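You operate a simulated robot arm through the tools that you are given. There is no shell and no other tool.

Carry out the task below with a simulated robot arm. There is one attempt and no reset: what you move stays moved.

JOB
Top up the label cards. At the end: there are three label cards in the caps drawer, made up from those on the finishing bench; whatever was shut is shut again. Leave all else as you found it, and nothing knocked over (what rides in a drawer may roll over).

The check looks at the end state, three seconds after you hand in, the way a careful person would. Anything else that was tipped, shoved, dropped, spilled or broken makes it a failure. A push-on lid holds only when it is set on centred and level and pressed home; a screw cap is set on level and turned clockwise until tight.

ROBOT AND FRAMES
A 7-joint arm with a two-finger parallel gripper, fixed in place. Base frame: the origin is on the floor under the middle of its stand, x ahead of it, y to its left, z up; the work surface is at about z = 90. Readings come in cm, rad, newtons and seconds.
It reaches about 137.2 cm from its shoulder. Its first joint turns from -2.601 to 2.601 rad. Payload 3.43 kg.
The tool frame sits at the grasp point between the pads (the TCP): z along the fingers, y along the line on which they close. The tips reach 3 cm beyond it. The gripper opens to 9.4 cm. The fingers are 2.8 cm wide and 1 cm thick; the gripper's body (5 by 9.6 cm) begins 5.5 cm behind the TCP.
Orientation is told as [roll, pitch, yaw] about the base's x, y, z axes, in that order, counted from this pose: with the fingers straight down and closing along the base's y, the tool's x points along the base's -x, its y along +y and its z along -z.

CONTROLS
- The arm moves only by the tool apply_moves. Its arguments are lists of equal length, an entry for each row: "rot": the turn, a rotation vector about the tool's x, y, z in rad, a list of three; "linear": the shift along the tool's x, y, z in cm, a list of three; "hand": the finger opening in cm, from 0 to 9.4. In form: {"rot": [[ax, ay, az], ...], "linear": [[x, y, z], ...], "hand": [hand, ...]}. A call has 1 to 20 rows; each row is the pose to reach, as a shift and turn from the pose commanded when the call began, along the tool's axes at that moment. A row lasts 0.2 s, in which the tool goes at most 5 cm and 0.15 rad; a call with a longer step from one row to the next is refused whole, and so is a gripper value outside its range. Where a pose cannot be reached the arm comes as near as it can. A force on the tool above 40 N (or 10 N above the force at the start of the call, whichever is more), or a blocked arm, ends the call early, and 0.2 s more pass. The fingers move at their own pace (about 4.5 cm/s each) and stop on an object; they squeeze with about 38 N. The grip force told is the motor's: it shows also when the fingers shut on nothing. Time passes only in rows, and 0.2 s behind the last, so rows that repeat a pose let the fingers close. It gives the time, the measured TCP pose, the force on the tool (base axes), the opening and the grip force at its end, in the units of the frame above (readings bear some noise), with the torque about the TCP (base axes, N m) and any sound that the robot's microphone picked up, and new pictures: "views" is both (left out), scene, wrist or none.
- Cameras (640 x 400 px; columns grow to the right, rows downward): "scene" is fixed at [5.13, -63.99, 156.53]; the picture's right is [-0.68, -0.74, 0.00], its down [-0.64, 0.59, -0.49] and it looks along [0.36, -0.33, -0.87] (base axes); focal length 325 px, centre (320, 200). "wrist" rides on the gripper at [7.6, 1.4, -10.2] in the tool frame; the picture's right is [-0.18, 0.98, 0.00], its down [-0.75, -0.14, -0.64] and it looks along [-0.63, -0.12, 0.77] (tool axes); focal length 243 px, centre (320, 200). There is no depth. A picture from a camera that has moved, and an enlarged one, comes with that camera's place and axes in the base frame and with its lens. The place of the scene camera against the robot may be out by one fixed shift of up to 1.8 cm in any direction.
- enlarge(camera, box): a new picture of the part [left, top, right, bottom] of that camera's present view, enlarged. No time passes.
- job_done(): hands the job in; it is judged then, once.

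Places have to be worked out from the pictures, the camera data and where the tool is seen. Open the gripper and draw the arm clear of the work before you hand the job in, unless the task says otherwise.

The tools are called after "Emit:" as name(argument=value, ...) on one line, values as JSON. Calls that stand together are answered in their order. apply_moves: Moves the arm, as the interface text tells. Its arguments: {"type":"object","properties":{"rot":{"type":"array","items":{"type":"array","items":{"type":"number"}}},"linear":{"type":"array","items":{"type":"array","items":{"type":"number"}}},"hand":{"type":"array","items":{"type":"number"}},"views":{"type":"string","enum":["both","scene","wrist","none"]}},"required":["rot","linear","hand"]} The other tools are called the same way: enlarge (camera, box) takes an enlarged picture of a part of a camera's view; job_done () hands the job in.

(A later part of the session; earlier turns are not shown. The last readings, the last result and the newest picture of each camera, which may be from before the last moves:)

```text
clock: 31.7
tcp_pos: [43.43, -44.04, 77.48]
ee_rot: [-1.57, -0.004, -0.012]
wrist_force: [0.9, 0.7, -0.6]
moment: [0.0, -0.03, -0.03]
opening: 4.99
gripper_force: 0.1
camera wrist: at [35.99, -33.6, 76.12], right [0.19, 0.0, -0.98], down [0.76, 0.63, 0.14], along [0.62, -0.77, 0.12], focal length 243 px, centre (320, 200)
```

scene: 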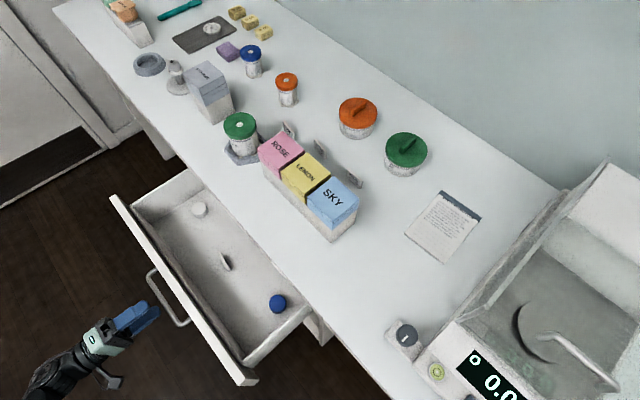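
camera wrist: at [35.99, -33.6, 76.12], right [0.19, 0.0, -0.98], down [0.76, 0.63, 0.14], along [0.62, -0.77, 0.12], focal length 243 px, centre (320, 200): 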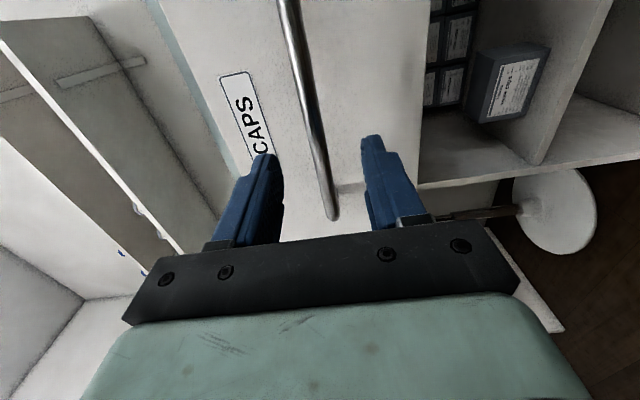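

The bar is now clear (bar at y≈-49.8, tips at -47). I rise above the drawer front with a slight downward tilt so the wrist camera can look into the drawer's back.

Emit:
apply_moves(rot=[[0, 0, 0], [0, 0, 0], [0, 0, 0], [0, 0, 0], [0, 0, 0], [-0.06, 0, 0], [-0.13, 0, 0], [-0.2, 0, 0], [-0.27, 0, 0], [-0.34, 0, 0], [-0.37, 0, 0], [-0.37, 0, 0]], linear=[[0, -1, 0], [0, -3, 0], [0, -5.5, 0], [0, -8, 0], [0, -10.5, 0], [0, -13, 0], [0, -15.5, 0], [0, -18, 0], [0, -20, 0], [0, -21.5, 0], [0, -22, 0], [0, -22, 0]], hand=[5, 5, 5, 5, 5, 5, 5, 5, 5, 5, 5, 5])

```text
clock: 34.3
tcp_pos: [46.77, -46.06, 100.53]
ee_rot: [-1.198, -0.003, -0.012]
wrist_force: [0.2, -0.1, -0.1]
moment: [-0.01, -0.02, 0.0]
opening: 5.02
gripper_force: 0.0
out of reach, approached as far as the arm can: row 1, 2, 3, 4, 5, 6, 7, 8, 9, 10, 11, 12
camera wrist: at [39.26, -35.9, 102.9], right [0.19, 0.36, -0.92], down [0.76, 0.54, 0.37], along [0.62, -0.77, -0.17], focal length 243 px, centre (320, 200)
```

scene: 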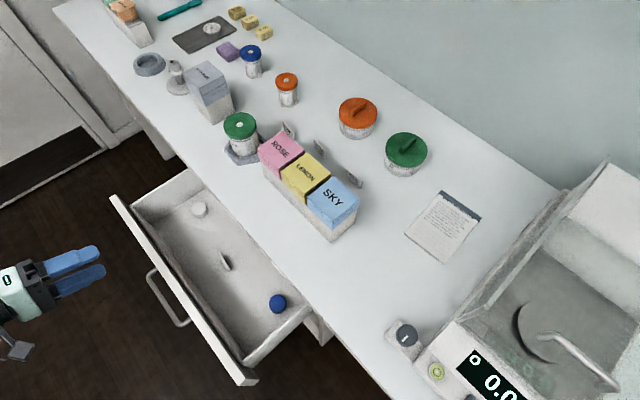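
wrist: 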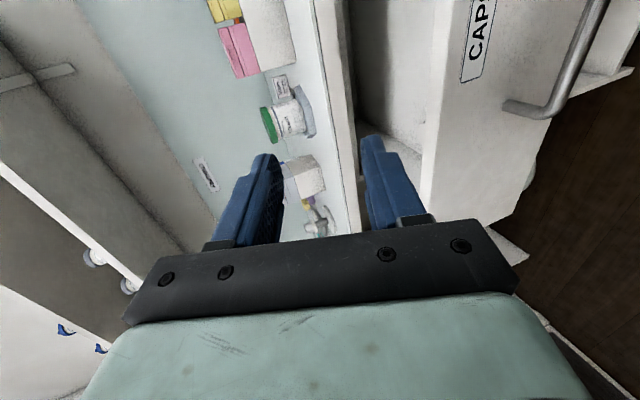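

The camera only glimpses the drawer's end. I ease inward and yaw toward -x so it looks straight into the drawer's depth.

Emit:
apply_moves(rot=[[0, 0.05, 0.02], [0, 0.12, 0.047], [0, 0.2, 0.078], [0, 0.28, 0.109], [0, 0.36, 0.14], [0, 0.44, 0.171], [0, 0.52, 0.202], [0, 0.56, 0.217], [0, 0.56, 0.217]], linear=[[0, -0.2, 0.6], [0, -0.4, 1.2], [0, -0.7, 1.8], [0, -1, 2.5], [0, -1.3, 3.2], [0, -1.6, 4], [0, -1.8, 4.6], [0, -1.8, 4.7], [0, -1.8, 4.7]], hand=[5, 5, 5, 5, 5, 5, 5, 5, 5])

```text
clock: 36.3
tcp_pos: [46.53, -51.32, 100.49]
ee_rot: [-1.197, 0.0, -0.614]
wrist_force: [-0.1, -0.4, -0.1]
moment: [0.01, -0.03, -0.02]
opening: 5.01
gripper_force: 0.1
camera wrist: at [46.22, -38.66, 102.87], right [0.36, 0.19, -0.92], down [0.93, 0.01, 0.37], along [0.08, -0.98, -0.17], focal length 243 px, centre (320, 200)
```

scene: 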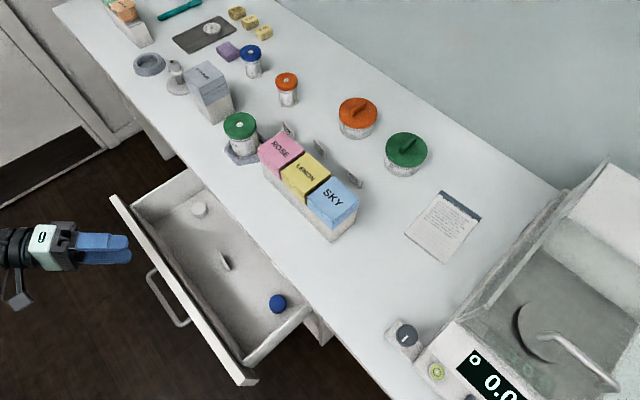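
wrist: 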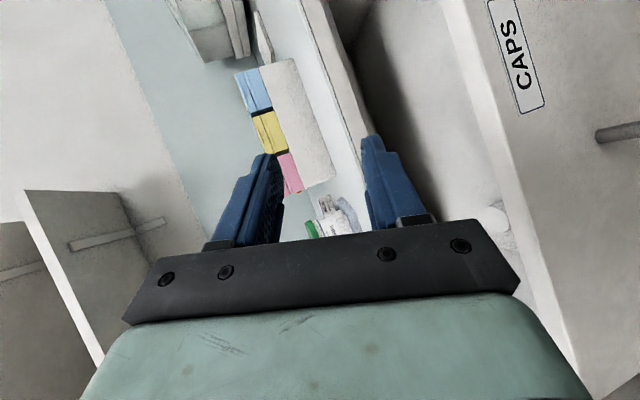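

The drawer interior is visible between bench edge and drawer front; I zoom to check its depth for more cards.

Emit:
enlarge(camera="wrist", box=[330, 0, 530, 240])

```text
1.67 times, centred on (430, 120) of wrist
camera zoom: at [46.22, -38.66, 102.87], right [0.36, 0.19, -0.92], down [0.93, 0.01, 0.37], along [0.08, -0.98, -0.17], focal length 404 px, centre (137, 333)
```

zoom: 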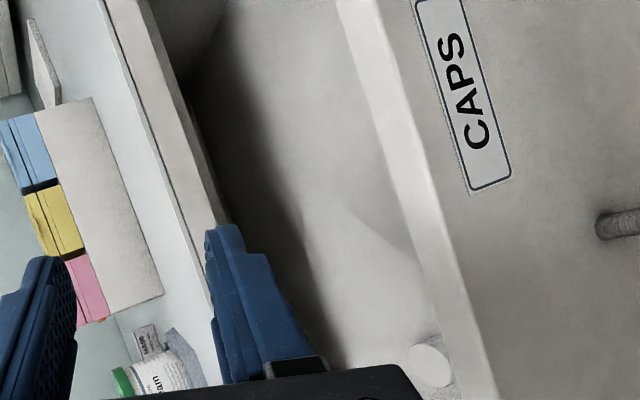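

Nothing more shows in the drawer's depth: it holds one card plus two caps, so two cards must be moved. I now return the tool toward yaw 0 with a 0.8 rad tilt above the drawer, heading back over the bench.

Emit:
apply_moves(rot=[[-0.038, -0.052, -0.034], [-0.077, -0.104, -0.067], [-0.115, -0.156, -0.1], [-0.154, -0.208, -0.134], [-0.192, -0.26, -0.168], [-0.23, -0.311, -0.201], [-0.269, -0.363, -0.235], [-0.307, -0.415, -0.268], [-0.346, -0.467, -0.302], [-0.384, -0.519, -0.335], [-0.384, -0.519, -0.335]], linear=[[-0.2, -1.8, 0.1], [-0.4, -3.4, 0.5], [-0.6, -4.9, 1], [-0.8, -6.3, 1.6], [-1.1, -7.6, 2.2], [-1.3, -8.8, 2.8], [-1.5, -9.9, 3.4], [-1.7, -10.8, 4], [-1.9, -11.6, 4.6], [-2.15, -12.17, 5], [-2.15, -12.17, 5]], hand=[5, 5, 5, 5, 5, 5, 5, 5, 5, 5, 5])

```text
clock: 38.7
tcp_pos: [43.26, -60.01, 109.94]
ee_rot: [-0.801, 0.0, 0.002]
wrist_force: [-0.1, 0.0, 0.1]
moment: [0.02, -0.01, -0.02]
opening: 4.98
gripper_force: 0.0
camera wrist: at [35.6, -51.6, 116.1], right [0.18, 0.68, -0.71], down [0.75, 0.36, 0.55], along [0.63, -0.63, -0.45], focal length 243 px, centre (320, 200)
```

scene: 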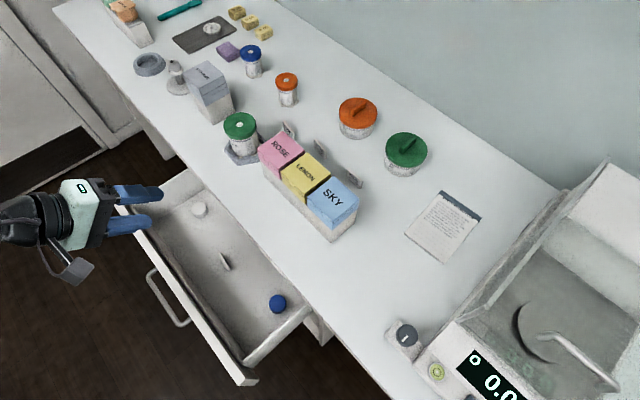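
wrist: 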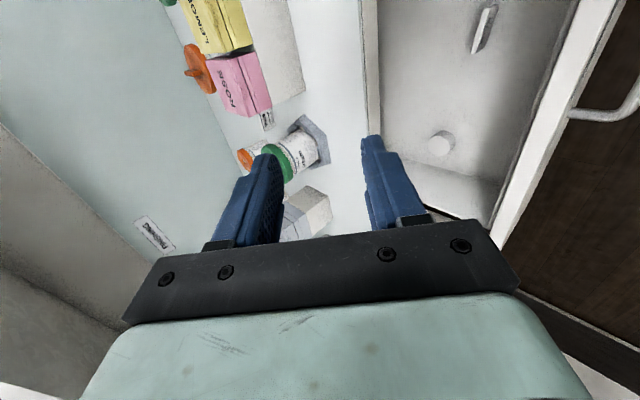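

Orientation is as planned, and the drawer's own card is visible from here. I zoom on it to compare type and get drawer geometry.

Emit:
enlarge(camera="wrist", box=[360, 0, 600, 220])

```text
1.82 times, centred on (480, 110) of wrist
camera zoom: at [35.6, -51.6, 116.1], right [0.18, 0.68, -0.71], down [0.75, 0.36, 0.55], along [0.63, -0.63, -0.45], focal length 441 px, centre (29, 364)
```

zoom: 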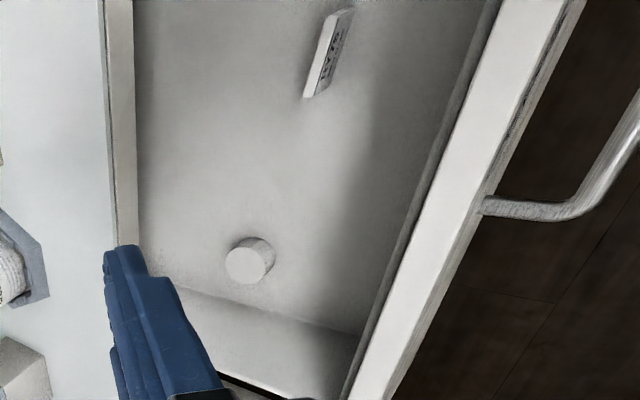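

The drawer's card is the same kind of label card. I zoom the scene camera on it to triangulate the drawer floor height.

Emit:
enlarge(camera="scene", box=[180, 190, 320, 330])

```text
2.86 times, centred on (250, 260) of scene
camera zoom: at [5.13, -63.99, 156.53], right [-0.68, -0.74, 0.0], down [-0.64, 0.59, -0.49], along [0.36, -0.33, -0.87], focal length 928 px, centre (520, 29)
```

zoom: 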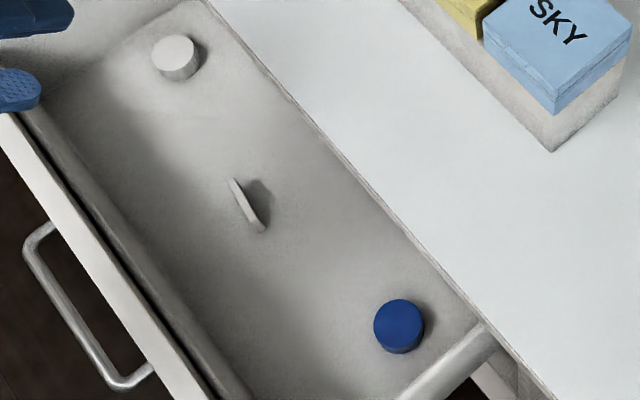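

Floor of the drawer is about z≈71–72, with its card at roughly x 40–45, y≈-66. I now carry the open gripper over the bench toward the WN25 card, staying well above the boxes.

Emit:
apply_moves(rot=[[-0.03, 0, 0], [-0.08, 0, 0], [-0.13, 0, 0], [-0.18, 0, 0], [-0.23, 0, 0], [-0.28, 0, 0], [-0.33, 0, 0], [-0.38, 0, 0], [-0.43, 0, 0], [-0.48, 0, 0], [-0.5, 0, 0], [-0.5, 0, 0]], linear=[[0.3, -1.5, 0.2], [0.8, -3.2, 0.9], [1.5, -5, 1.9], [2.2, -6.8, 2.9], [2.9, -8.6, 4], [3.7, -10.4, 5.1], [4.5, -12.2, 6.2], [5.2, -13.8, 7.3], [5.9, -15.4, 8.3], [6.6, -16.9, 9.3], [7.1, -17.9, 10], [7.3, -18.24, 10.2]], hand=[5, 5, 5, 5, 5, 5, 5, 5, 5, 5, 5, 5])

```text
clock: 41.3
tcp_pos: [36.02, -80.09, 115.99]
ee_rot: [-0.299, -0.002, 0.004]
wrist_force: [0.8, -0.9, -0.4]
moment: [0.06, -0.01, 0.02]
opening: 5.0
gripper_force: 0.1
camera wrist: at [28.32, -75.55, 125.36], right [0.18, 0.94, -0.29], down [0.75, 0.06, 0.66], along [0.63, -0.34, -0.7], focal length 243 px, centre (320, 200)
```

scene: 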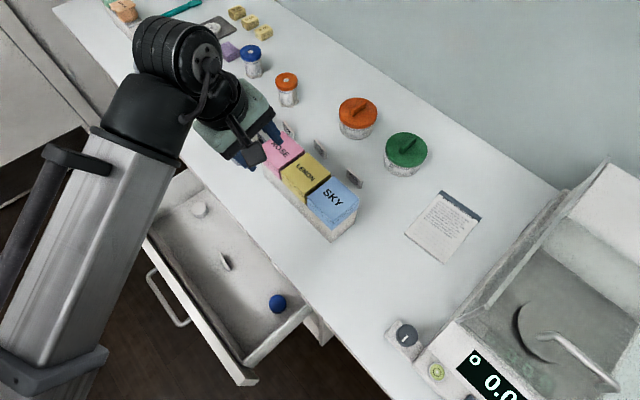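
wrist: 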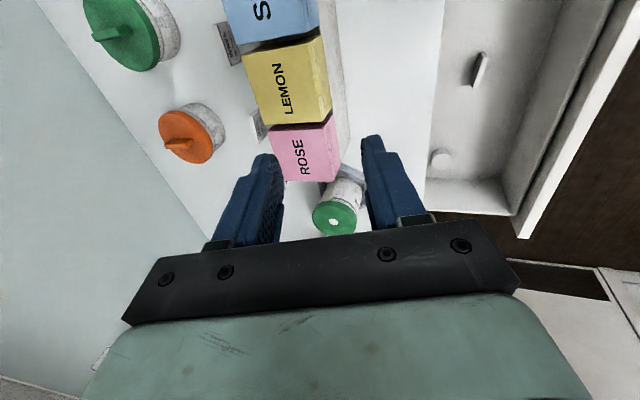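

Clear passage so far. I continue over to a viewing pose above WN25 with the gripper vertical.

Emit:
apply_moves(rot=[[-0.02, 0, 0], [-0.06, 0, 0], [-0.1, 0, 0], [-0.14, 0, 0], [-0.18, 0, 0], [-0.22, 0, 0], [-0.26, 0, 0], [-0.29, 0, 0], [-0.299, 0, 0.004], [-0.299, 0, 0.004]], linear=[[0.3, -0.7, 0.4], [1, -2.2, 1.3], [1.8, -4, 2.3], [2.6, -5.9, 3.4], [3.4, -7.8, 4.6], [4.2, -9.7, 5.8], [5, -11.5, 7], [5.6, -13, 7.9], [6, -14.1, 8.55], [6, -14.1, 8.55]], hand=[5, 5, 5, 5, 5, 5, 5, 5, 5, 5])

```text
clock: 43.5
tcp_pos: [29.92, -96.07, 112.17]
ee_rot: [-0.005, -0.001, -0.003]
wrist_force: [0.1, -1.5, 0.0]
moment: [-0.03, 0.0, 0.01]
opening: 5.02
gripper_force: 0.0
camera wrist: at [22.24, -94.44, 122.32], right [0.19, 0.98, 0.0], down [0.75, -0.14, 0.64], along [0.63, -0.12, -0.77], focal length 243 px, centre (320, 200)
```

scene: 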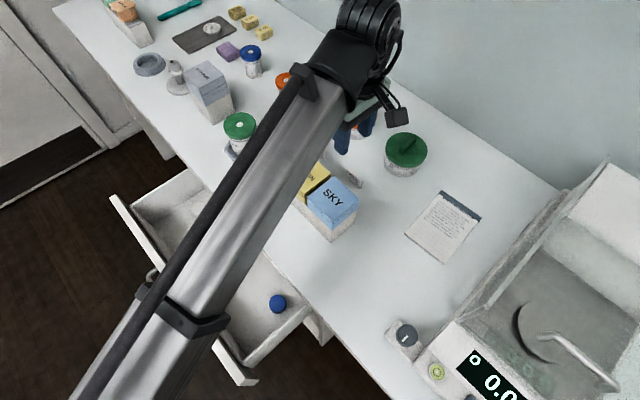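
wrist: 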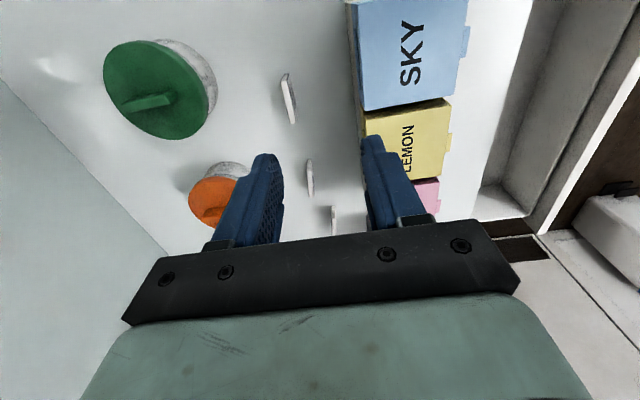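

I zoom on the three cards from this overhead view to fix their positions and yaw precisely.

Emit:
enlarge(camera="wrist", box=[260, 60, 360, 160])

Emit:
enlarge(camera="wrist", box=[270, 140, 370, 240])

```text
4.00 times, centred on (310, 110) of wrist
camera zoom: at [22.24, -94.44, 122.32], right [0.19, 0.98, 0.0], down [0.75, -0.14, 0.64], along [0.63, -0.12, -0.77], focal length 970 px, centre (360, 560)
```

zoom: 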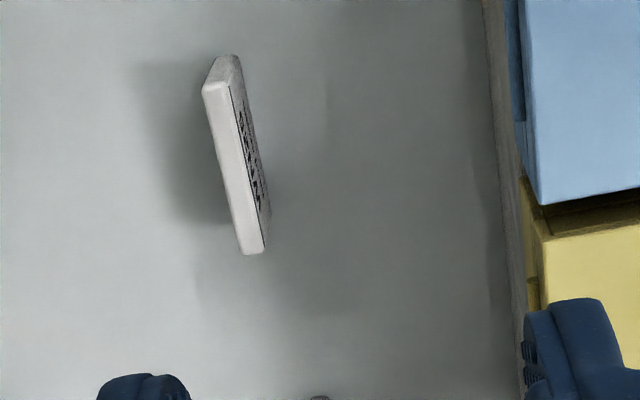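

```text
4.00 times, centred on (320, 190) of wrist
camera zoom: at [22.24, -94.44, 122.32], right [0.19, 0.98, 0.0], down [0.75, -0.14, 0.64], along [0.63, -0.12, -0.77], focal length 970 px, centre (320, 240)
```

zoom: 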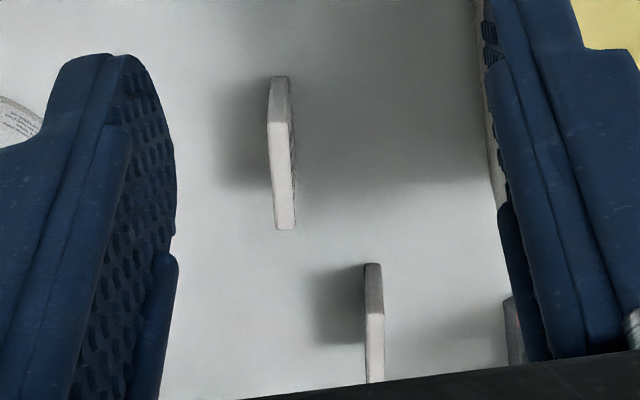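

WN25's top centre comes out at (31.0, -99.8, z 93.1), 4.8 cm along x, ~0.75 cm thick. I move over it and descend to just above it first.

Emit:
apply_moves(rot=[[0, 0, 0.01], [0, 0, 0.02], [0, 0, 0.03], [0, 0, 0.03], [0, 0, 0.03], [0, 0, 0.03], [0, 0, 0.03], [0, 0, 0.03], [0, 0, 0.03]], linear=[[-0.3, -1, 0.3], [-0.7, -2.4, 1], [-1, -3.4, 2.2], [-1.08, -3.77, 4], [-1.08, -3.77, 6], [-1.08, -3.77, 8], [-1.08, -3.77, 10], [-1.08, -3.77, 11.2], [-1.08, -3.77, 11.2]], hand=[5, 5, 5, 5, 5, 5, 5, 5, 5])

```text
clock: 45.5
tcp_pos: [31.21, -99.95, 100.68]
ee_rot: [-0.003, -0.002, -0.032]
wrist_force: [-0.4, 0.7, 0.2]
moment: [-0.01, -0.01, 0.01]
opening: 5.01
gripper_force: 0.0
camera wrist: at [23.55, -98.05, 110.97], right [0.22, 0.98, 0.0], down [0.75, -0.16, 0.64], along [0.63, -0.14, -0.77], focal length 243 px, centre (320, 200)
```

scene: 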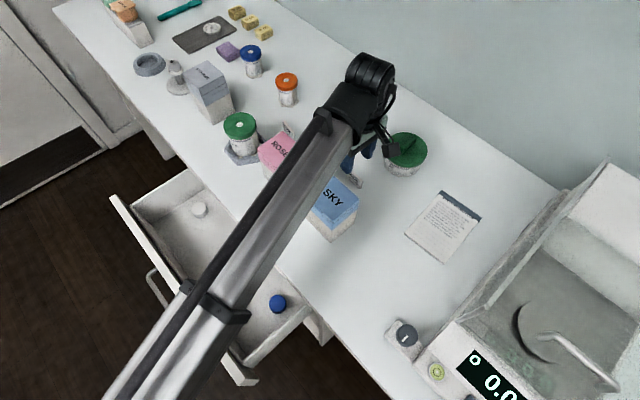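
wrist: 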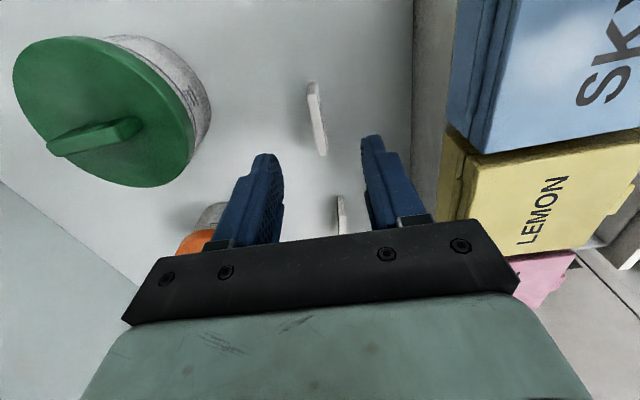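

The card sits centred between the fingers (centre ≈ (30.7, -99.9)). I lower the last 7 cm slowly, leaving the tips about 0.6 cm above the bench.

Emit:
apply_moves(rot=[[0, 0, 0], [0, 0, 0], [0, 0, 0], [0, 0, 0], [0, 0, 0], [0, 0, 0], [0, 0, 0], [0, 0, 0]], linear=[[0.3, 0.05, 1], [0.4, 0.05, 2.2], [0.4, 0.05, 3.4], [0.4, 0.05, 4.6], [0.4, 0.05, 5.6], [0.4, 0.05, 6.4], [0.4, 0.05, 6.9], [0.4, 0.05, 6.9]], hand=[5, 5, 5, 5, 5, 5, 5, 5])

```text
clock: 47.3
tcp_pos: [30.62, -99.8, 93.91]
ee_rot: [-0.004, 0.0, -0.032]
wrist_force: [0.0, 0.0, -0.5]
moment: [0.0, -0.03, 0.0]
opening: 5.01
gripper_force: 0.1
camera wrist: at [23.14, -98.05, 104.16], right [0.22, 0.98, 0.0], down [0.75, -0.16, 0.64], along [0.63, -0.14, -0.77], focal length 243 px, centre (320, 200)
```

scene: 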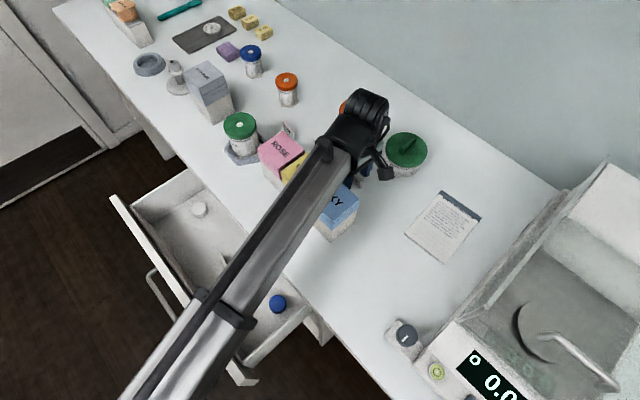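
wrist: 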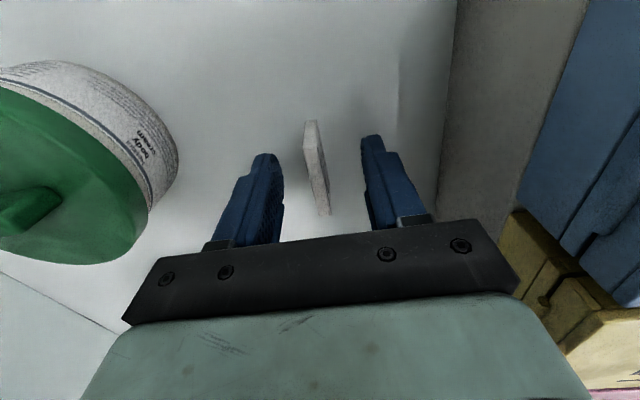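

Fingers straddle the card evenly. I close slowly onto it.

Emit:
apply_moves(rot=[[0, 0, 0], [0, 0, 0], [0, 0, 0], [0, 0, 0], [0, 0, 0], [0, 0, 0], [0, 0, 0], [0, 0, 0], [0, 0, 0], [0, 0, 0]], linear=[[0, 0, 0], [0, 0, 0], [0, 0, 0], [0, 0, 0], [0, 0, 0], [0, 0, 0], [0, 0, 0], [0, 0, 0], [0, 0, 0], [0, 0, 0]], hand=[4.2, 3.4, 2.6, 2, 1.5, 1, 0.5, 0, 0, 0], views="wrist")

```text
clock: 49.5
tcp_pos: [30.69, -99.75, 93.98]
ee_rot: [-0.004, -0.002, -0.032]
wrist_force: [-0.3, 0.0, -0.3]
moment: [0.02, -0.02, 0.0]
opening: 0.62
gripper_force: 37.7
camera wrist: at [23.14, -98.05, 104.17], right [0.22, 0.98, 0.0], down [0.75, -0.16, 0.64], along [0.63, -0.14, -0.77], focal length 243 px, centre (320, 200)
```

wrist: 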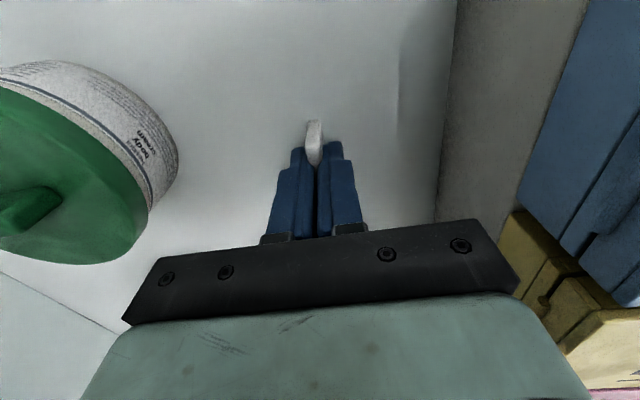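

The card is gripped (opening 0.62 cm), its bottom about 4 cm below the TCP. I lift straight up and check.

Emit:
apply_moves(rot=[[0, 0, 0], [0, 0, 0], [0, 0, 0], [0, 0, 0], [0, 0, 0], [0, 0, 0], [0, 0, 0], [0, 0, 0], [0, 0, 0], [0, 0, 0], [0, 0, 0]], linear=[[0, 0, -0.4], [0, 0, -1.2], [0, 0, -3], [0, 0, -5], [0, 0, -7.5], [0, 0, -10], [0, 0, -12.5], [0, 0, -15], [0, 0, -17], [0, 0, -18], [0, 0, -18]], hand=[0, 0, 0, 0, 0, 0, 0, 0, 0, 0, 0])

```text
clock: 51.9
tcp_pos: [30.6, -99.81, 111.95]
ee_rot: [-0.005, -0.003, -0.032]
wrist_force: [-0.8, 0.5, 0.0]
moment: [0.0, 0.01, -0.04]
opening: 0.64
gripper_force: 38.3
camera wrist: at [23.03, -97.93, 122.21], right [0.22, 0.98, 0.0], down [0.75, -0.16, 0.64], along [0.63, -0.14, -0.77], focal length 243 px, centre (320, 200)
```

scene: 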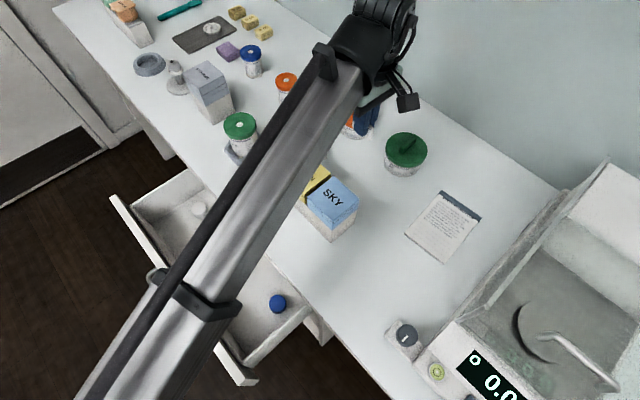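
wrist: 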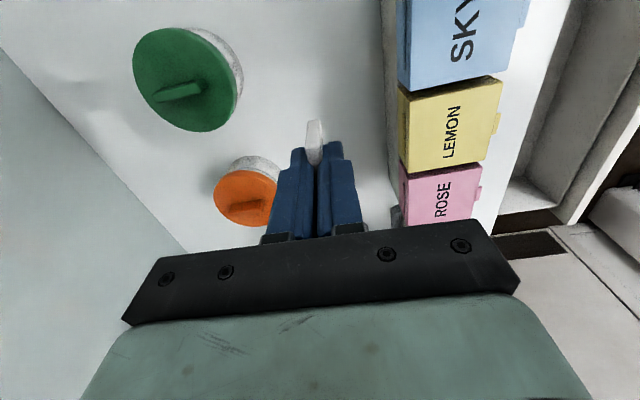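

Card is securely up. I carry it back over the boxes toward the open drawer at safe height, tilting the gripper as on the way in.

Emit:
apply_moves(rot=[[0.02, 0, -0.002], [0.06, 0, -0.005], [0.1, 0, -0.01], [0.14, 0, -0.015], [0.18, 0, -0.02], [0.22, 0, -0.025], [0.26, 0, -0.03], [0.3, 0, -0.032], [0.33, 0, -0.032], [0.36, 0, -0.032], [0.39, 0, -0.032], [0.41, 0, -0.032], [0.43, 0, -0.032], [0.45, 0, -0.032], [0.45, 0, -0.032]], linear=[[-0.4, 1, -0.8], [-1.4, 3.3, -2], [-2.6, 6, -3], [-3.8, 8.8, -3.7], [-5, 11.6, -4], [-6.3, 14.4, -4], [-7.6, 17.3, -4], [-8.8, 20.1, -4], [-10.2, 22.4, -3.2], [-11.8, 24.8, -2], [-13.4, 27.2, -0.5], [-15, 29.6, 1], [-16.6, 32, 2.6], [-17.8, 33.7, 3.7], [-18.3, 34.4, 4]], hand=[0, 0, 0, 0, 0, 0, 0, 0, 0, 0, 0, 0, 0, 0, 0])

```text
clock: 55.1
tcp_pos: [49.87, -65.97, 107.92]
ee_rot: [-0.454, 0.008, -0.002]
wrist_force: [-0.5, -0.2, 0.2]
moment: [-0.03, -0.04, 0.03]
opening: 0.62
gripper_force: 37.7
camera wrist: at [42.38, -60.22, 116.49], right [0.18, 0.88, -0.43], down [0.76, 0.15, 0.63], along [0.63, -0.44, -0.64], focal length 243 px, centre (320, 200)
```

scene: 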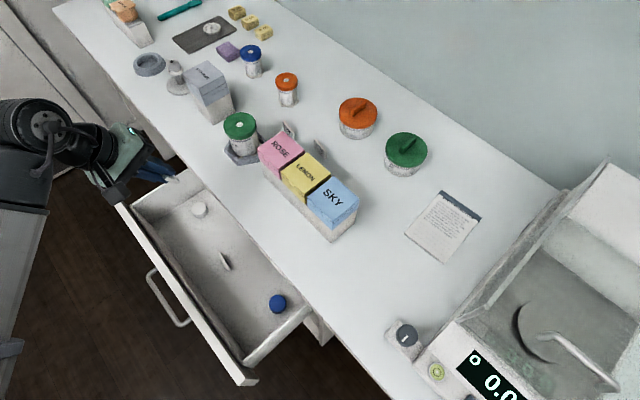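
wrist: 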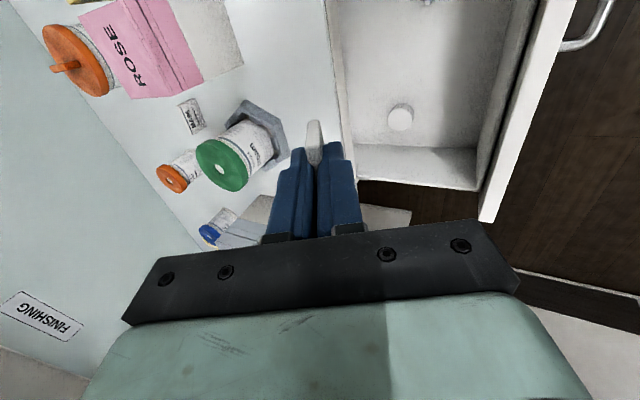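

The drawer opening spans y≈-56 to -72.8 here, floor to x≈68. I align above (52, -64) and start lowering with the gripper becoming near vertical.

Emit:
apply_moves(rot=[[-0.02, 0, 0], [-0.05, 0, 0], [-0.09, 0, 0], [-0.13, 0, 0], [-0.17, -0.004, 0], [-0.21, -0.006, 0], [-0.24, -0.008, 0], [-0.254, -0.008, 0], [-0.254, -0.008, 0]], linear=[[-0.2, 0.6, 0.8], [-0.5, 1.8, 2.5], [-0.9, 3.2, 4.6], [-1.3, 4.6, 6.9], [-1.6, 6, 9.1], [-1.9, 7.3, 11.2], [-2.1, 8.4, 12.8], [-2.1, 8.82, 13.5], [-2.1, 8.82, 13.5]], hand=[0, 0, 0, 0, 0, 0, 0, 0, 0])

```text
clock: 57.1
tcp_pos: [52.09, -63.94, 91.91]
ee_rot: [-0.197, -0.002, 0.001]
wrist_force: [0.0, 0.0, 0.4]
moment: [-0.03, 0.01, 0.03]
opening: 0.6
gripper_force: 37.9
camera wrist: at [44.39, -60.53, 101.63], right [0.18, 0.96, -0.19], down [0.75, -0.01, 0.66], along [0.63, -0.27, -0.73], focal length 243 px, centre (320, 200)
```

scene: 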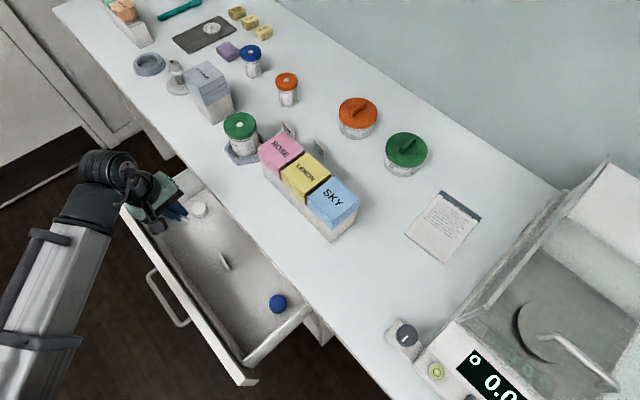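
wrist: 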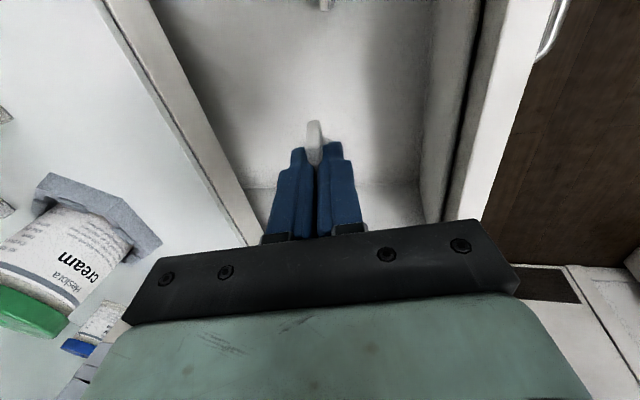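

Reach is good and the card hangs above the drawer floor. I lower to about 2.5 cm above the floor with the gripper vertical.

Emit:
apply_moves(rot=[[-0.02, 0, 0], [-0.05, 0, 0], [-0.08, 0, 0], [-0.11, 0, 0], [-0.14, 0, 0], [-0.17, 0, 0], [-0.197, 0, 0], [-0.197, 0, 0], [-0.197, 0, 0]], linear=[[0, 0.25, 1.2], [0, 0.6, 3], [0, 1, 5], [0, 1.4, 7], [0, 1.8, 9], [0, 2.2, 11], [0, 2.5, 12.6], [0, 2.67, 13.64], [0, 2.67, 13.64]], hand=[0, 0, 0, 0, 0, 0, 0, 0, 0])

```text
clock: 59.1
tcp_pos: [52.11, -64.05, 78.07]
ee_rot: [-0.002, -0.003, 0.0]
wrist_force: [-0.7, -0.5, -0.1]
moment: [0.01, -0.02, -0.03]
opening: 0.63
gripper_force: 38.2
camera wrist: at [44.47, -62.56, 88.37], right [0.18, 0.98, 0.0], down [0.75, -0.14, 0.64], along [0.63, -0.12, -0.77], focal length 243 px, centre (320, 200)
```

scene: 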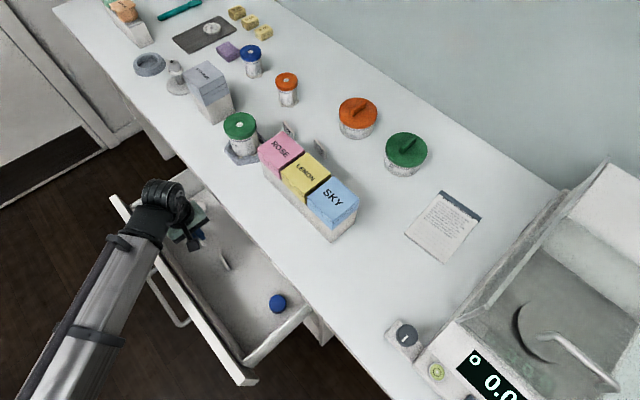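
wrist: 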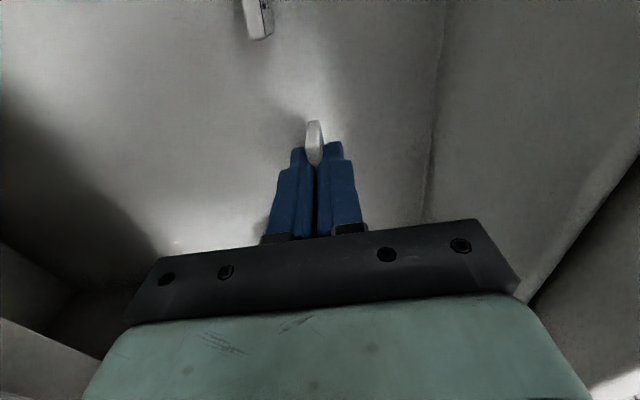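

The drawer's own card is in view and nothing is touched. I now lower in small steps, watching the vertical force for floor contact.

Emit:
apply_moves(rot=[[0, 0, 0], [0, 0, 0], [0, 0, 0], [0, 0, 0]], linear=[[0, 0, 0.5], [0, 0, 1], [0, 0, 1.4], [0, 0, 1.4]], hand=[0, 0, 0, 0], views="none")

Emit:
apply_moves(rot=[[0, 0, 0], [0, 0, 0]], linear=[[0, 0, 0.3], [0, 0, 0.3]], hand=[0, 0], views="wrist")

```text
clock: 60.1
tcp_pos: [52.23, -63.94, 76.55]
ee_rot: [-0.003, -0.003, 0.001]
wrist_force: [0.7, -0.3, -0.5]
moment: [0.0, -0.03, -0.03]
opening: 0.61
gripper_force: 37.6
```

```text
clock: 60.7
tcp_pos: [52.02, -64.12, 76.22]
ee_rot: [-0.002, -0.002, -0.001]
wrist_force: [-0.8, 0.2, -0.2]
moment: [0.02, 0.0, -0.02]
opening: 0.63
gripper_force: 38.4
camera wrist: at [44.44, -62.55, 86.5], right [0.18, 0.98, 0.0], down [0.75, -0.14, 0.64], along [0.63, -0.12, -0.77], focal length 243 px, centre (320, 200)
```

wrist: 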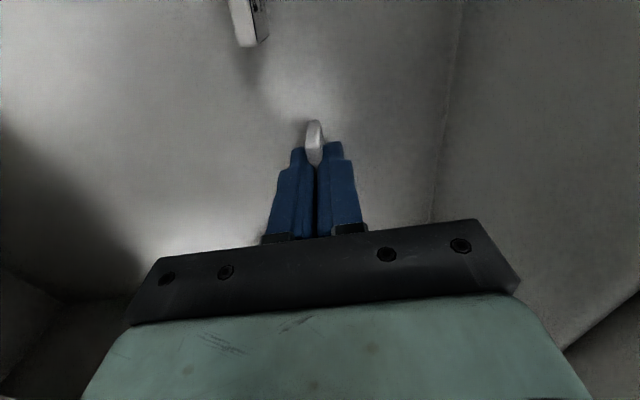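

No contact yet at TCP z≈76.2. I go on down in 0.15 cm rows.

Emit:
apply_moves(rot=[[0, 0, 0], [0, 0, 0], [0, 0, 0]], linear=[[0, 0, 0.15], [0, 0, 0.3], [0, 0, 0.3]], hand=[0, 0, 0], views="none")

```text
clock: 61.5
tcp_pos: [52.03, -63.94, 76.05]
ee_rot: [-0.002, -0.002, -0.001]
wrist_force: [0.3, -0.1, 1.5]
moment: [-0.01, -0.03, 0.0]
opening: 0.64
gripper_force: 38.5
```

Maybe the first hint of contact; another 0.2 cm.

Emit:
apply_moves(rot=[[0, 0, 0], [0, 0, 0], [0, 0, 0]], linear=[[0, 0, 0.1], [0, 0, 0.2], [0, 0, 0.2]], hand=[0, 0, 0], views="none")

```text
clock: 62.3
tcp_pos: [52.08, -64.09, 75.93]
ee_rot: [-0.004, -0.003, 0.0]
wrist_force: [1.9, -0.9, 21.2]
moment: [0.0, -0.03, 0.01]
opening: 0.61
gripper_force: 38.2
```

Contact at TCP z≈75.95 (floor ≈72.0). I ease up 0.1 cm to unload, then open the fingers gently to 3 cm.

Emit:
apply_moves(rot=[[0, 0, 0], [0, 0, 0], [0, 0, 0], [0, 0, 0], [0, 0, 0], [0, 0, 0], [0, 0, 0], [0, 0, 0]], linear=[[0, 0, -0.1], [0, 0, -0.13], [0, 0, -0.13], [0, 0, -0.13], [0, 0, -0.13], [0, 0, -0.13], [0, 0, -0.13], [0, 0, -0.13]], hand=[0, 0, 0.8, 1.2, 1.8, 2.4, 3, 3], views="wrist")

```text
clock: 64.1
tcp_pos: [51.99, -63.95, 75.85]
ee_rot: [-0.002, -0.003, -0.002]
wrist_force: [-0.3, 0.4, -0.5]
moment: [-0.04, -0.02, 0.01]
opening: 3.01
gripper_force: 0.0
camera wrist: at [44.38, -62.46, 86.14], right [0.18, 0.98, 0.0], down [0.75, -0.14, 0.64], along [0.63, -0.12, -0.77], focal length 243 px, centre (320, 200)
```

wrist: 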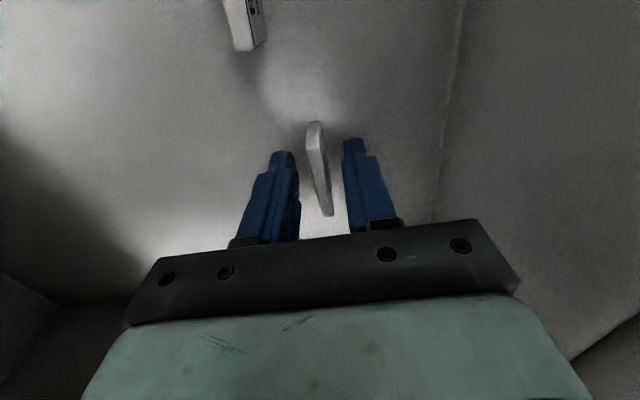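

The card now stands by itself in the drawer. I lift straight up off it, then retrace the path back out.

Emit:
apply_moves(rot=[[0, 0, 0], [0, 0, 0], [0, 0, 0], [0, 0, 0], [0.04, 0, 0], [0.09, 0, 0], [0.14, 0, 0], [0.2, 0, 0], [0.26, 0, 0], [0.32, 0, 0], [0.38, 0, 0], [0.43, 0, 0], [0.45, 0, 0], [0.45, 0, 0]], linear=[[0, 0, -0.8], [0, 0, -2.3], [0, 0, -4.5], [0, 0, -7], [0, 0, -9.7], [0, 0, -12.4], [0, 0, -15], [0.3, 0, -18], [0.6, -0.5, -21], [1, -1, -24], [1.4, -1.5, -27], [1.8, -2, -30], [2, -2, -32], [2, -2, -32]], hand=[3, 3, 3, 3, 3, 3, 3, 3.5, 4, 4.5, 5, 5, 5, 5])

```text
clock: 67.1
tcp_pos: [49.84, -66.03, 107.98]
ee_rot: [-0.452, -0.002, 0.0]
wrist_force: [-0.1, 0.0, -0.5]
moment: [0.0, -0.02, 0.02]
opening: 5.0
gripper_force: 0.1
camera wrist: at [42.28, -60.15, 116.51], right [0.18, 0.88, -0.43], down [0.75, 0.15, 0.64], along [0.63, -0.44, -0.64], focal length 243 px, centre (320, 200)
```

scene: 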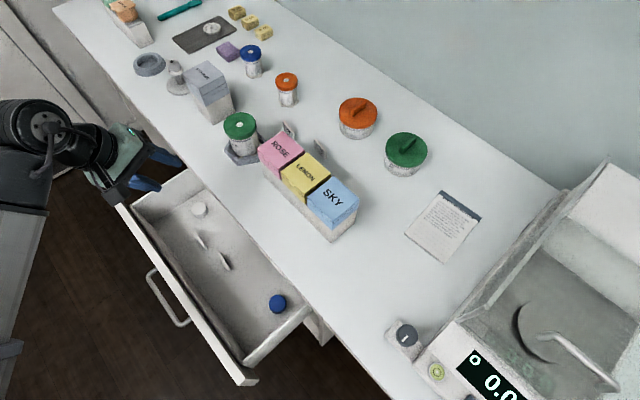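
wrist: 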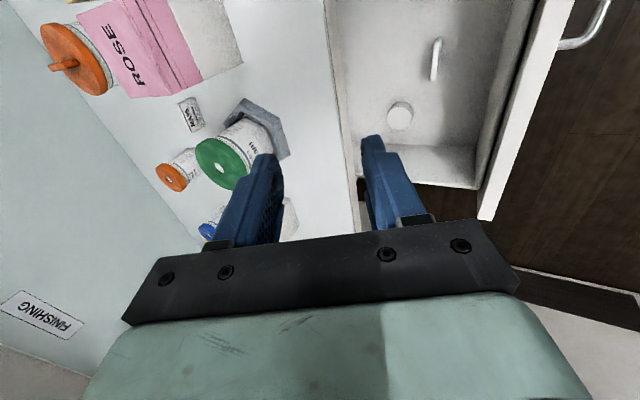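

Two cards now stand in the drawer. I go back over the bench for YU79 by the same route.

Emit:
apply_moves(rot=[[-0.01, 0, 0], [-0.03, 0, 0], [-0.05, 0, 0], [-0.08, 0, 0], [-0.11, 0, 0], [-0.13, 0, 0], [-0.152, 0, 0], [-0.19, 0, 0], [-0.24, 0, 0], [-0.29, 0, 0], [-0.34, 0, 0], [-0.39, 0, 0], [-0.44, 0, 0], [-0.452, 0, 0], [-0.452, 0, 0]], linear=[[0.5, -1.2, -0.6], [1.8, -3.2, -0.9], [3.4, -5.6, -0.9], [5.1, -8.1, -0.6], [6.9, -10.7, -0.2], [8.6, -13.2, 0.3], [10, -15.2, 0.72], [10, -17, 2.3], [10, -18.9, 3.9], [10, -20.8, 5.5], [10, -22.7, 7.2], [10, -24.6, 8.8], [10, -26.2, 10.2], [10, -26.96, 10.87], [10, -26.96, 10.87]], hand=[5, 5, 5, 5, 5, 5, 5, 5, 5, 5, 5, 5, 5, 5, 5])

```text
clock: 70.3
tcp_pos: [40.0, -94.88, 109.84]
ee_rot: [0.003, -0.001, -0.001]
wrist_force: [0.3, 0.1, -0.4]
moment: [0.0, -0.02, -0.01]
opening: 4.98
gripper_force: 0.0
camera wrist: at [32.34, -93.5, 120.02], right [0.18, 0.98, 0.0], down [0.75, -0.14, 0.64], along [0.63, -0.12, -0.77], focal length 243 px, centre (320, 200)
```

scene: 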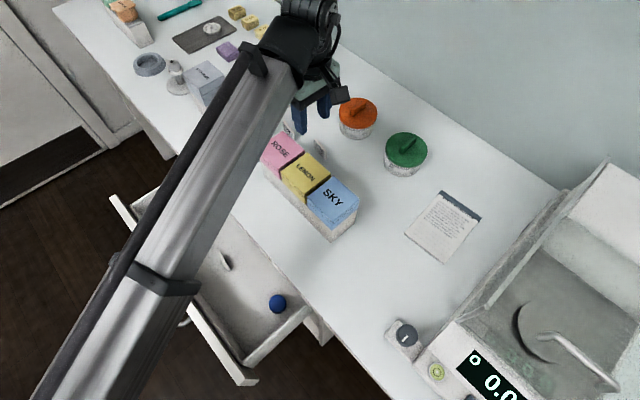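
wrist: 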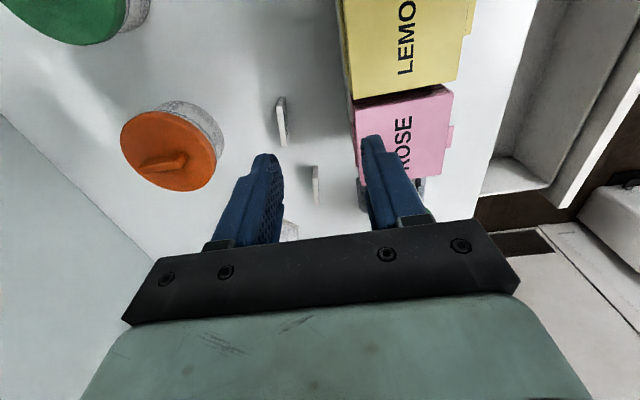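

I zoom on YU79 in the wrist view to refine its place and yaw.

Emit:
enlarge(camera="wrist", box=[240, 80, 340, 180])

```text
4.00 times, centred on (290, 130) of wrist
camera zoom: at [32.34, -93.5, 120.02], right [0.18, 0.98, 0.0], down [0.75, -0.14, 0.64], along [0.63, -0.12, -0.77], focal length 970 px, centre (440, 480)
```

zoom: 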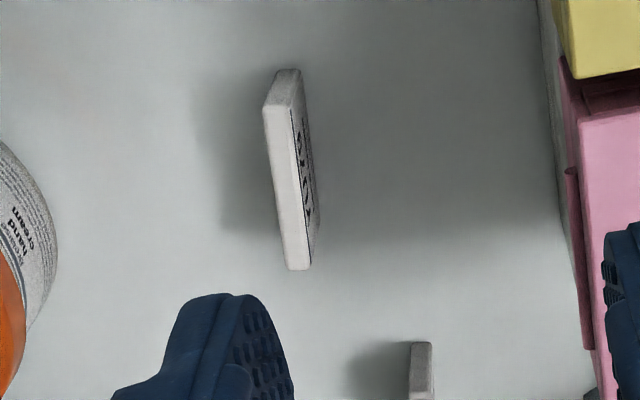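

YU79's top centre is about (43.0, -100.0) with yaw ≈ -0.14. I move above it, align yaw, and come down to z≈100 first.

Emit:
apply_moves(rot=[[0, 0, 0.02], [0, 0, 0.05], [0, 0, 0.08], [0, 0, 0.11], [0, 0, 0.14], [0, 0, 0.14], [0, 0, 0.14], [0, 0, 0.14], [0, 0, 0.14]], linear=[[-0.4, -0.8, 0.4], [-1.2, -2.2, 1.2], [-2.1, -3.7, 2.4], [-2.8, -4.8, 4], [-3, -5.12, 5.8], [-3, -5.12, 7.4], [-3, -5.12, 8.8], [-3, -5.12, 9.7], [-3, -5.12, 9.7]], hand=[5, 5, 5, 5, 5, 5, 5, 5, 5])

```text
clock: 72.3
tcp_pos: [42.97, -100.15, 100.21]
ee_rot: [-0.001, 0.0, -0.139]
wrist_force: [-0.4, 0.1, 1.0]
moment: [-0.03, 0.01, -0.02]
opening: 5.0
gripper_force: 0.1
camera wrist: at [35.57, -97.62, 110.44], right [0.32, 0.95, 0.0], down [0.73, -0.24, 0.64], along [0.61, -0.2, -0.77], focal length 243 px, centre (320, 200)
```

scene: 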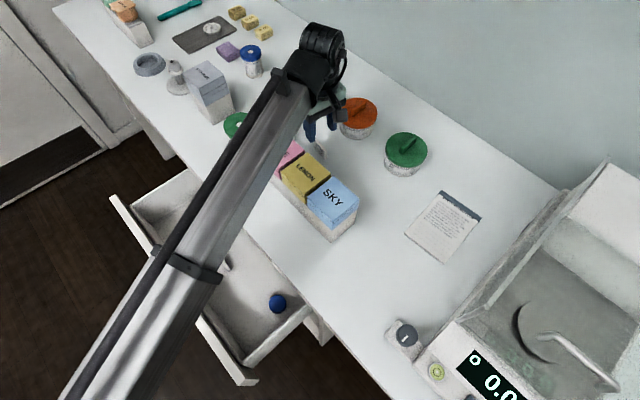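
wrist: 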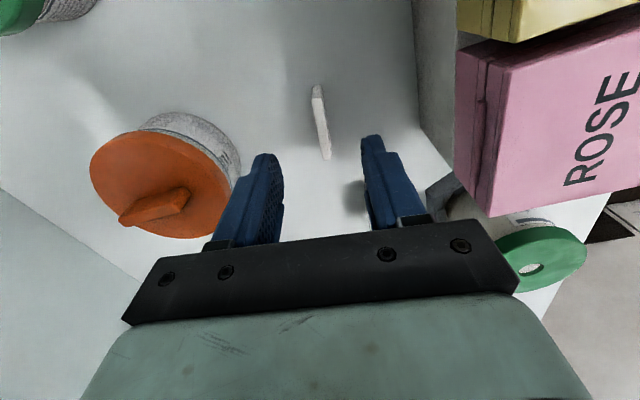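

Card is between the fingers; small correction in x and yaw, then lower to z≈93.9.

Emit:
apply_moves(rot=[[0, 0, 0.01], [0, 0, 0.02], [0, 0, 0.02], [0, 0, 0.02], [0, 0, 0.02], [0, 0, 0.02], [0, 0, 0.02], [0, 0, 0.02]], linear=[[0.2, 0.1, 0.6], [0.25, 0.15, 1.7], [0.25, 0.15, 2.9], [0.25, 0.15, 4.1], [0.25, 0.15, 5.1], [0.25, 0.15, 5.9], [0.25, 0.15, 6.3], [0.25, 0.15, 6.3]], hand=[5, 5, 5, 5, 5, 5, 5, 5])

```text
clock: 74.1
tcp_pos: [42.93, -99.91, 93.93]
ee_rot: [-0.001, -0.004, -0.16]
wrist_force: [-0.4, 0.0, -0.3]
moment: [0.0, -0.01, -0.02]
opening: 4.96
gripper_force: 0.1
camera wrist: at [35.52, -97.23, 104.13], right [0.34, 0.94, 0.0], down [0.72, -0.26, 0.64], along [0.61, -0.22, -0.77], focal length 243 px, centre (320, 200)
```

scene: 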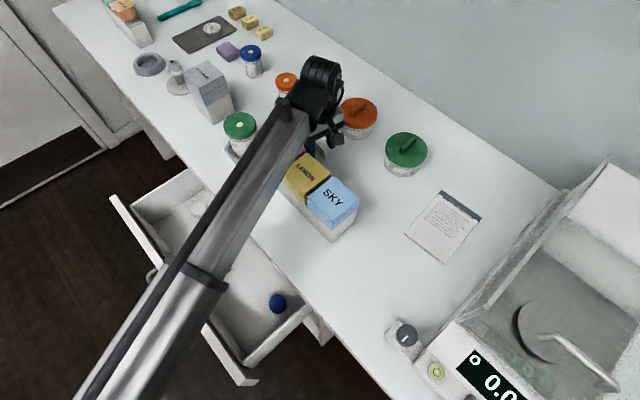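
wrist: 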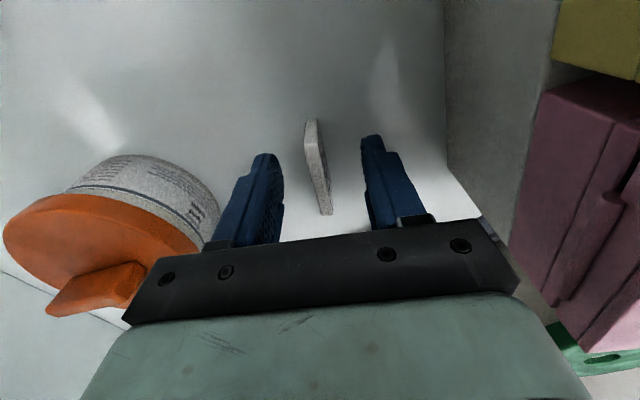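

The card stands between the fingers with nothing touched. I close slowly on it.

Emit:
apply_moves(rot=[[0, 0, 0], [0, 0, 0], [0, 0, 0], [0, 0, 0], [0, 0, 0], [0, 0, 0], [0, 0, 0], [0, 0, 0], [0, 0, 0], [0, 0, 0]], linear=[[0, 0, 0], [0, 0, 0], [0, 0, 0], [0, 0, 0], [0, 0, 0], [0, 0, 0], [0, 0, 0], [0, 0, 0], [0, 0, 0], [0, 0, 0]], hand=[4.2, 3.4, 2.6, 2, 1.5, 1, 0.5, 0, 0, 0], views="wrist")

```text
clock: 76.3
tcp_pos: [42.83, -99.94, 93.87]
ee_rot: [0.0, -0.001, -0.16]
wrist_force: [0.1, -0.1, 1.6]
moment: [0.01, 0.05, -0.01]
opening: 0.62
gripper_force: 37.9
camera wrist: at [35.52, -97.22, 104.14], right [0.34, 0.94, 0.0], down [0.72, -0.26, 0.64], along [0.61, -0.22, -0.77], focal length 243 px, centre (320, 200)
```

wrist: 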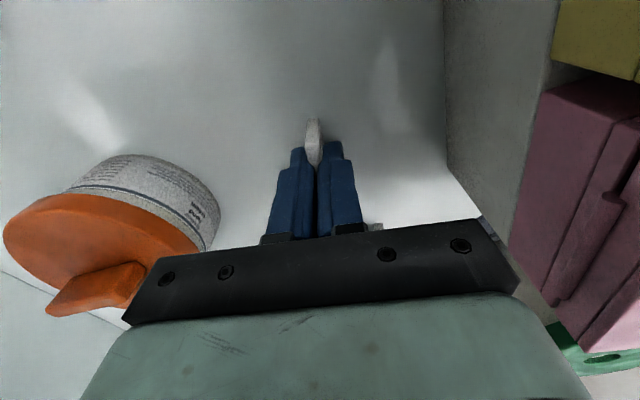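

Card gripped (0.62 cm). I lift it vertically, then drift slightly inward while rising, since the far overhead pose may be near the reach limit.

Emit:
apply_moves(rot=[[0, 0, 0], [0, 0, 0], [0, 0, 0], [0, 0, 0], [0, 0, 0], [0, 0, 0], [0, 0, -0.02], [0, 0, -0.06], [0, 0, -0.1], [0, 0, -0.14], [0, 0, -0.16], [0, 0, -0.16]], linear=[[0, 0, -0.4], [0, 0, -1.2], [0, 0, -3], [0, 0, -5], [0, 0, -7], [0, 0, -9], [0.8, 0.5, -11], [2, 1.2, -13], [3.3, 2, -15], [4.6, 2.7, -16.7], [5.47, 3.17, -18], [5.47, 3.17, -18]], hand=[0, 0, 0, 0, 0, 0, 0, 0, 0, 0, 0, 0])

```text
clock: 78.9
tcp_pos: [38.04, -95.98, 111.84]
ee_rot: [0.001, -0.001, 0.003]
wrist_force: [-0.5, 0.4, -0.1]
moment: [0.01, 0.01, -0.02]
opening: 0.62
gripper_force: 38.1
camera wrist: at [30.35, -94.47, 122.15], right [0.18, 0.98, 0.0], down [0.75, -0.14, 0.64], along [0.63, -0.12, -0.77], focal length 243 px, centre (320, 200)
```

scene: 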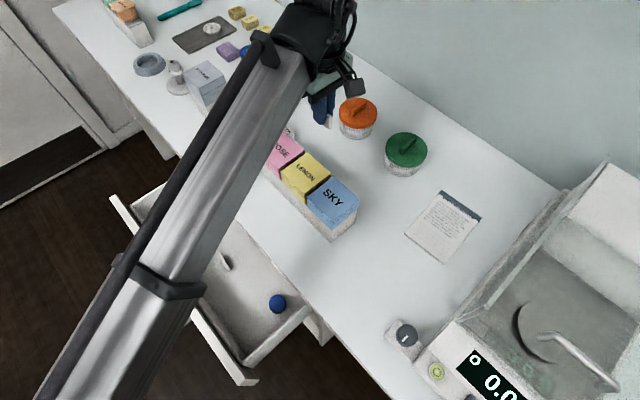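
wrist: 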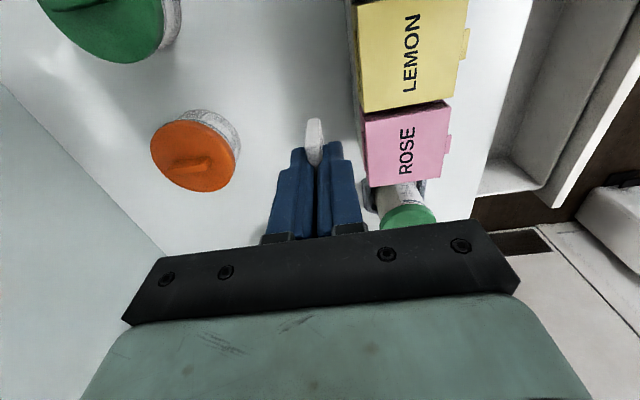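

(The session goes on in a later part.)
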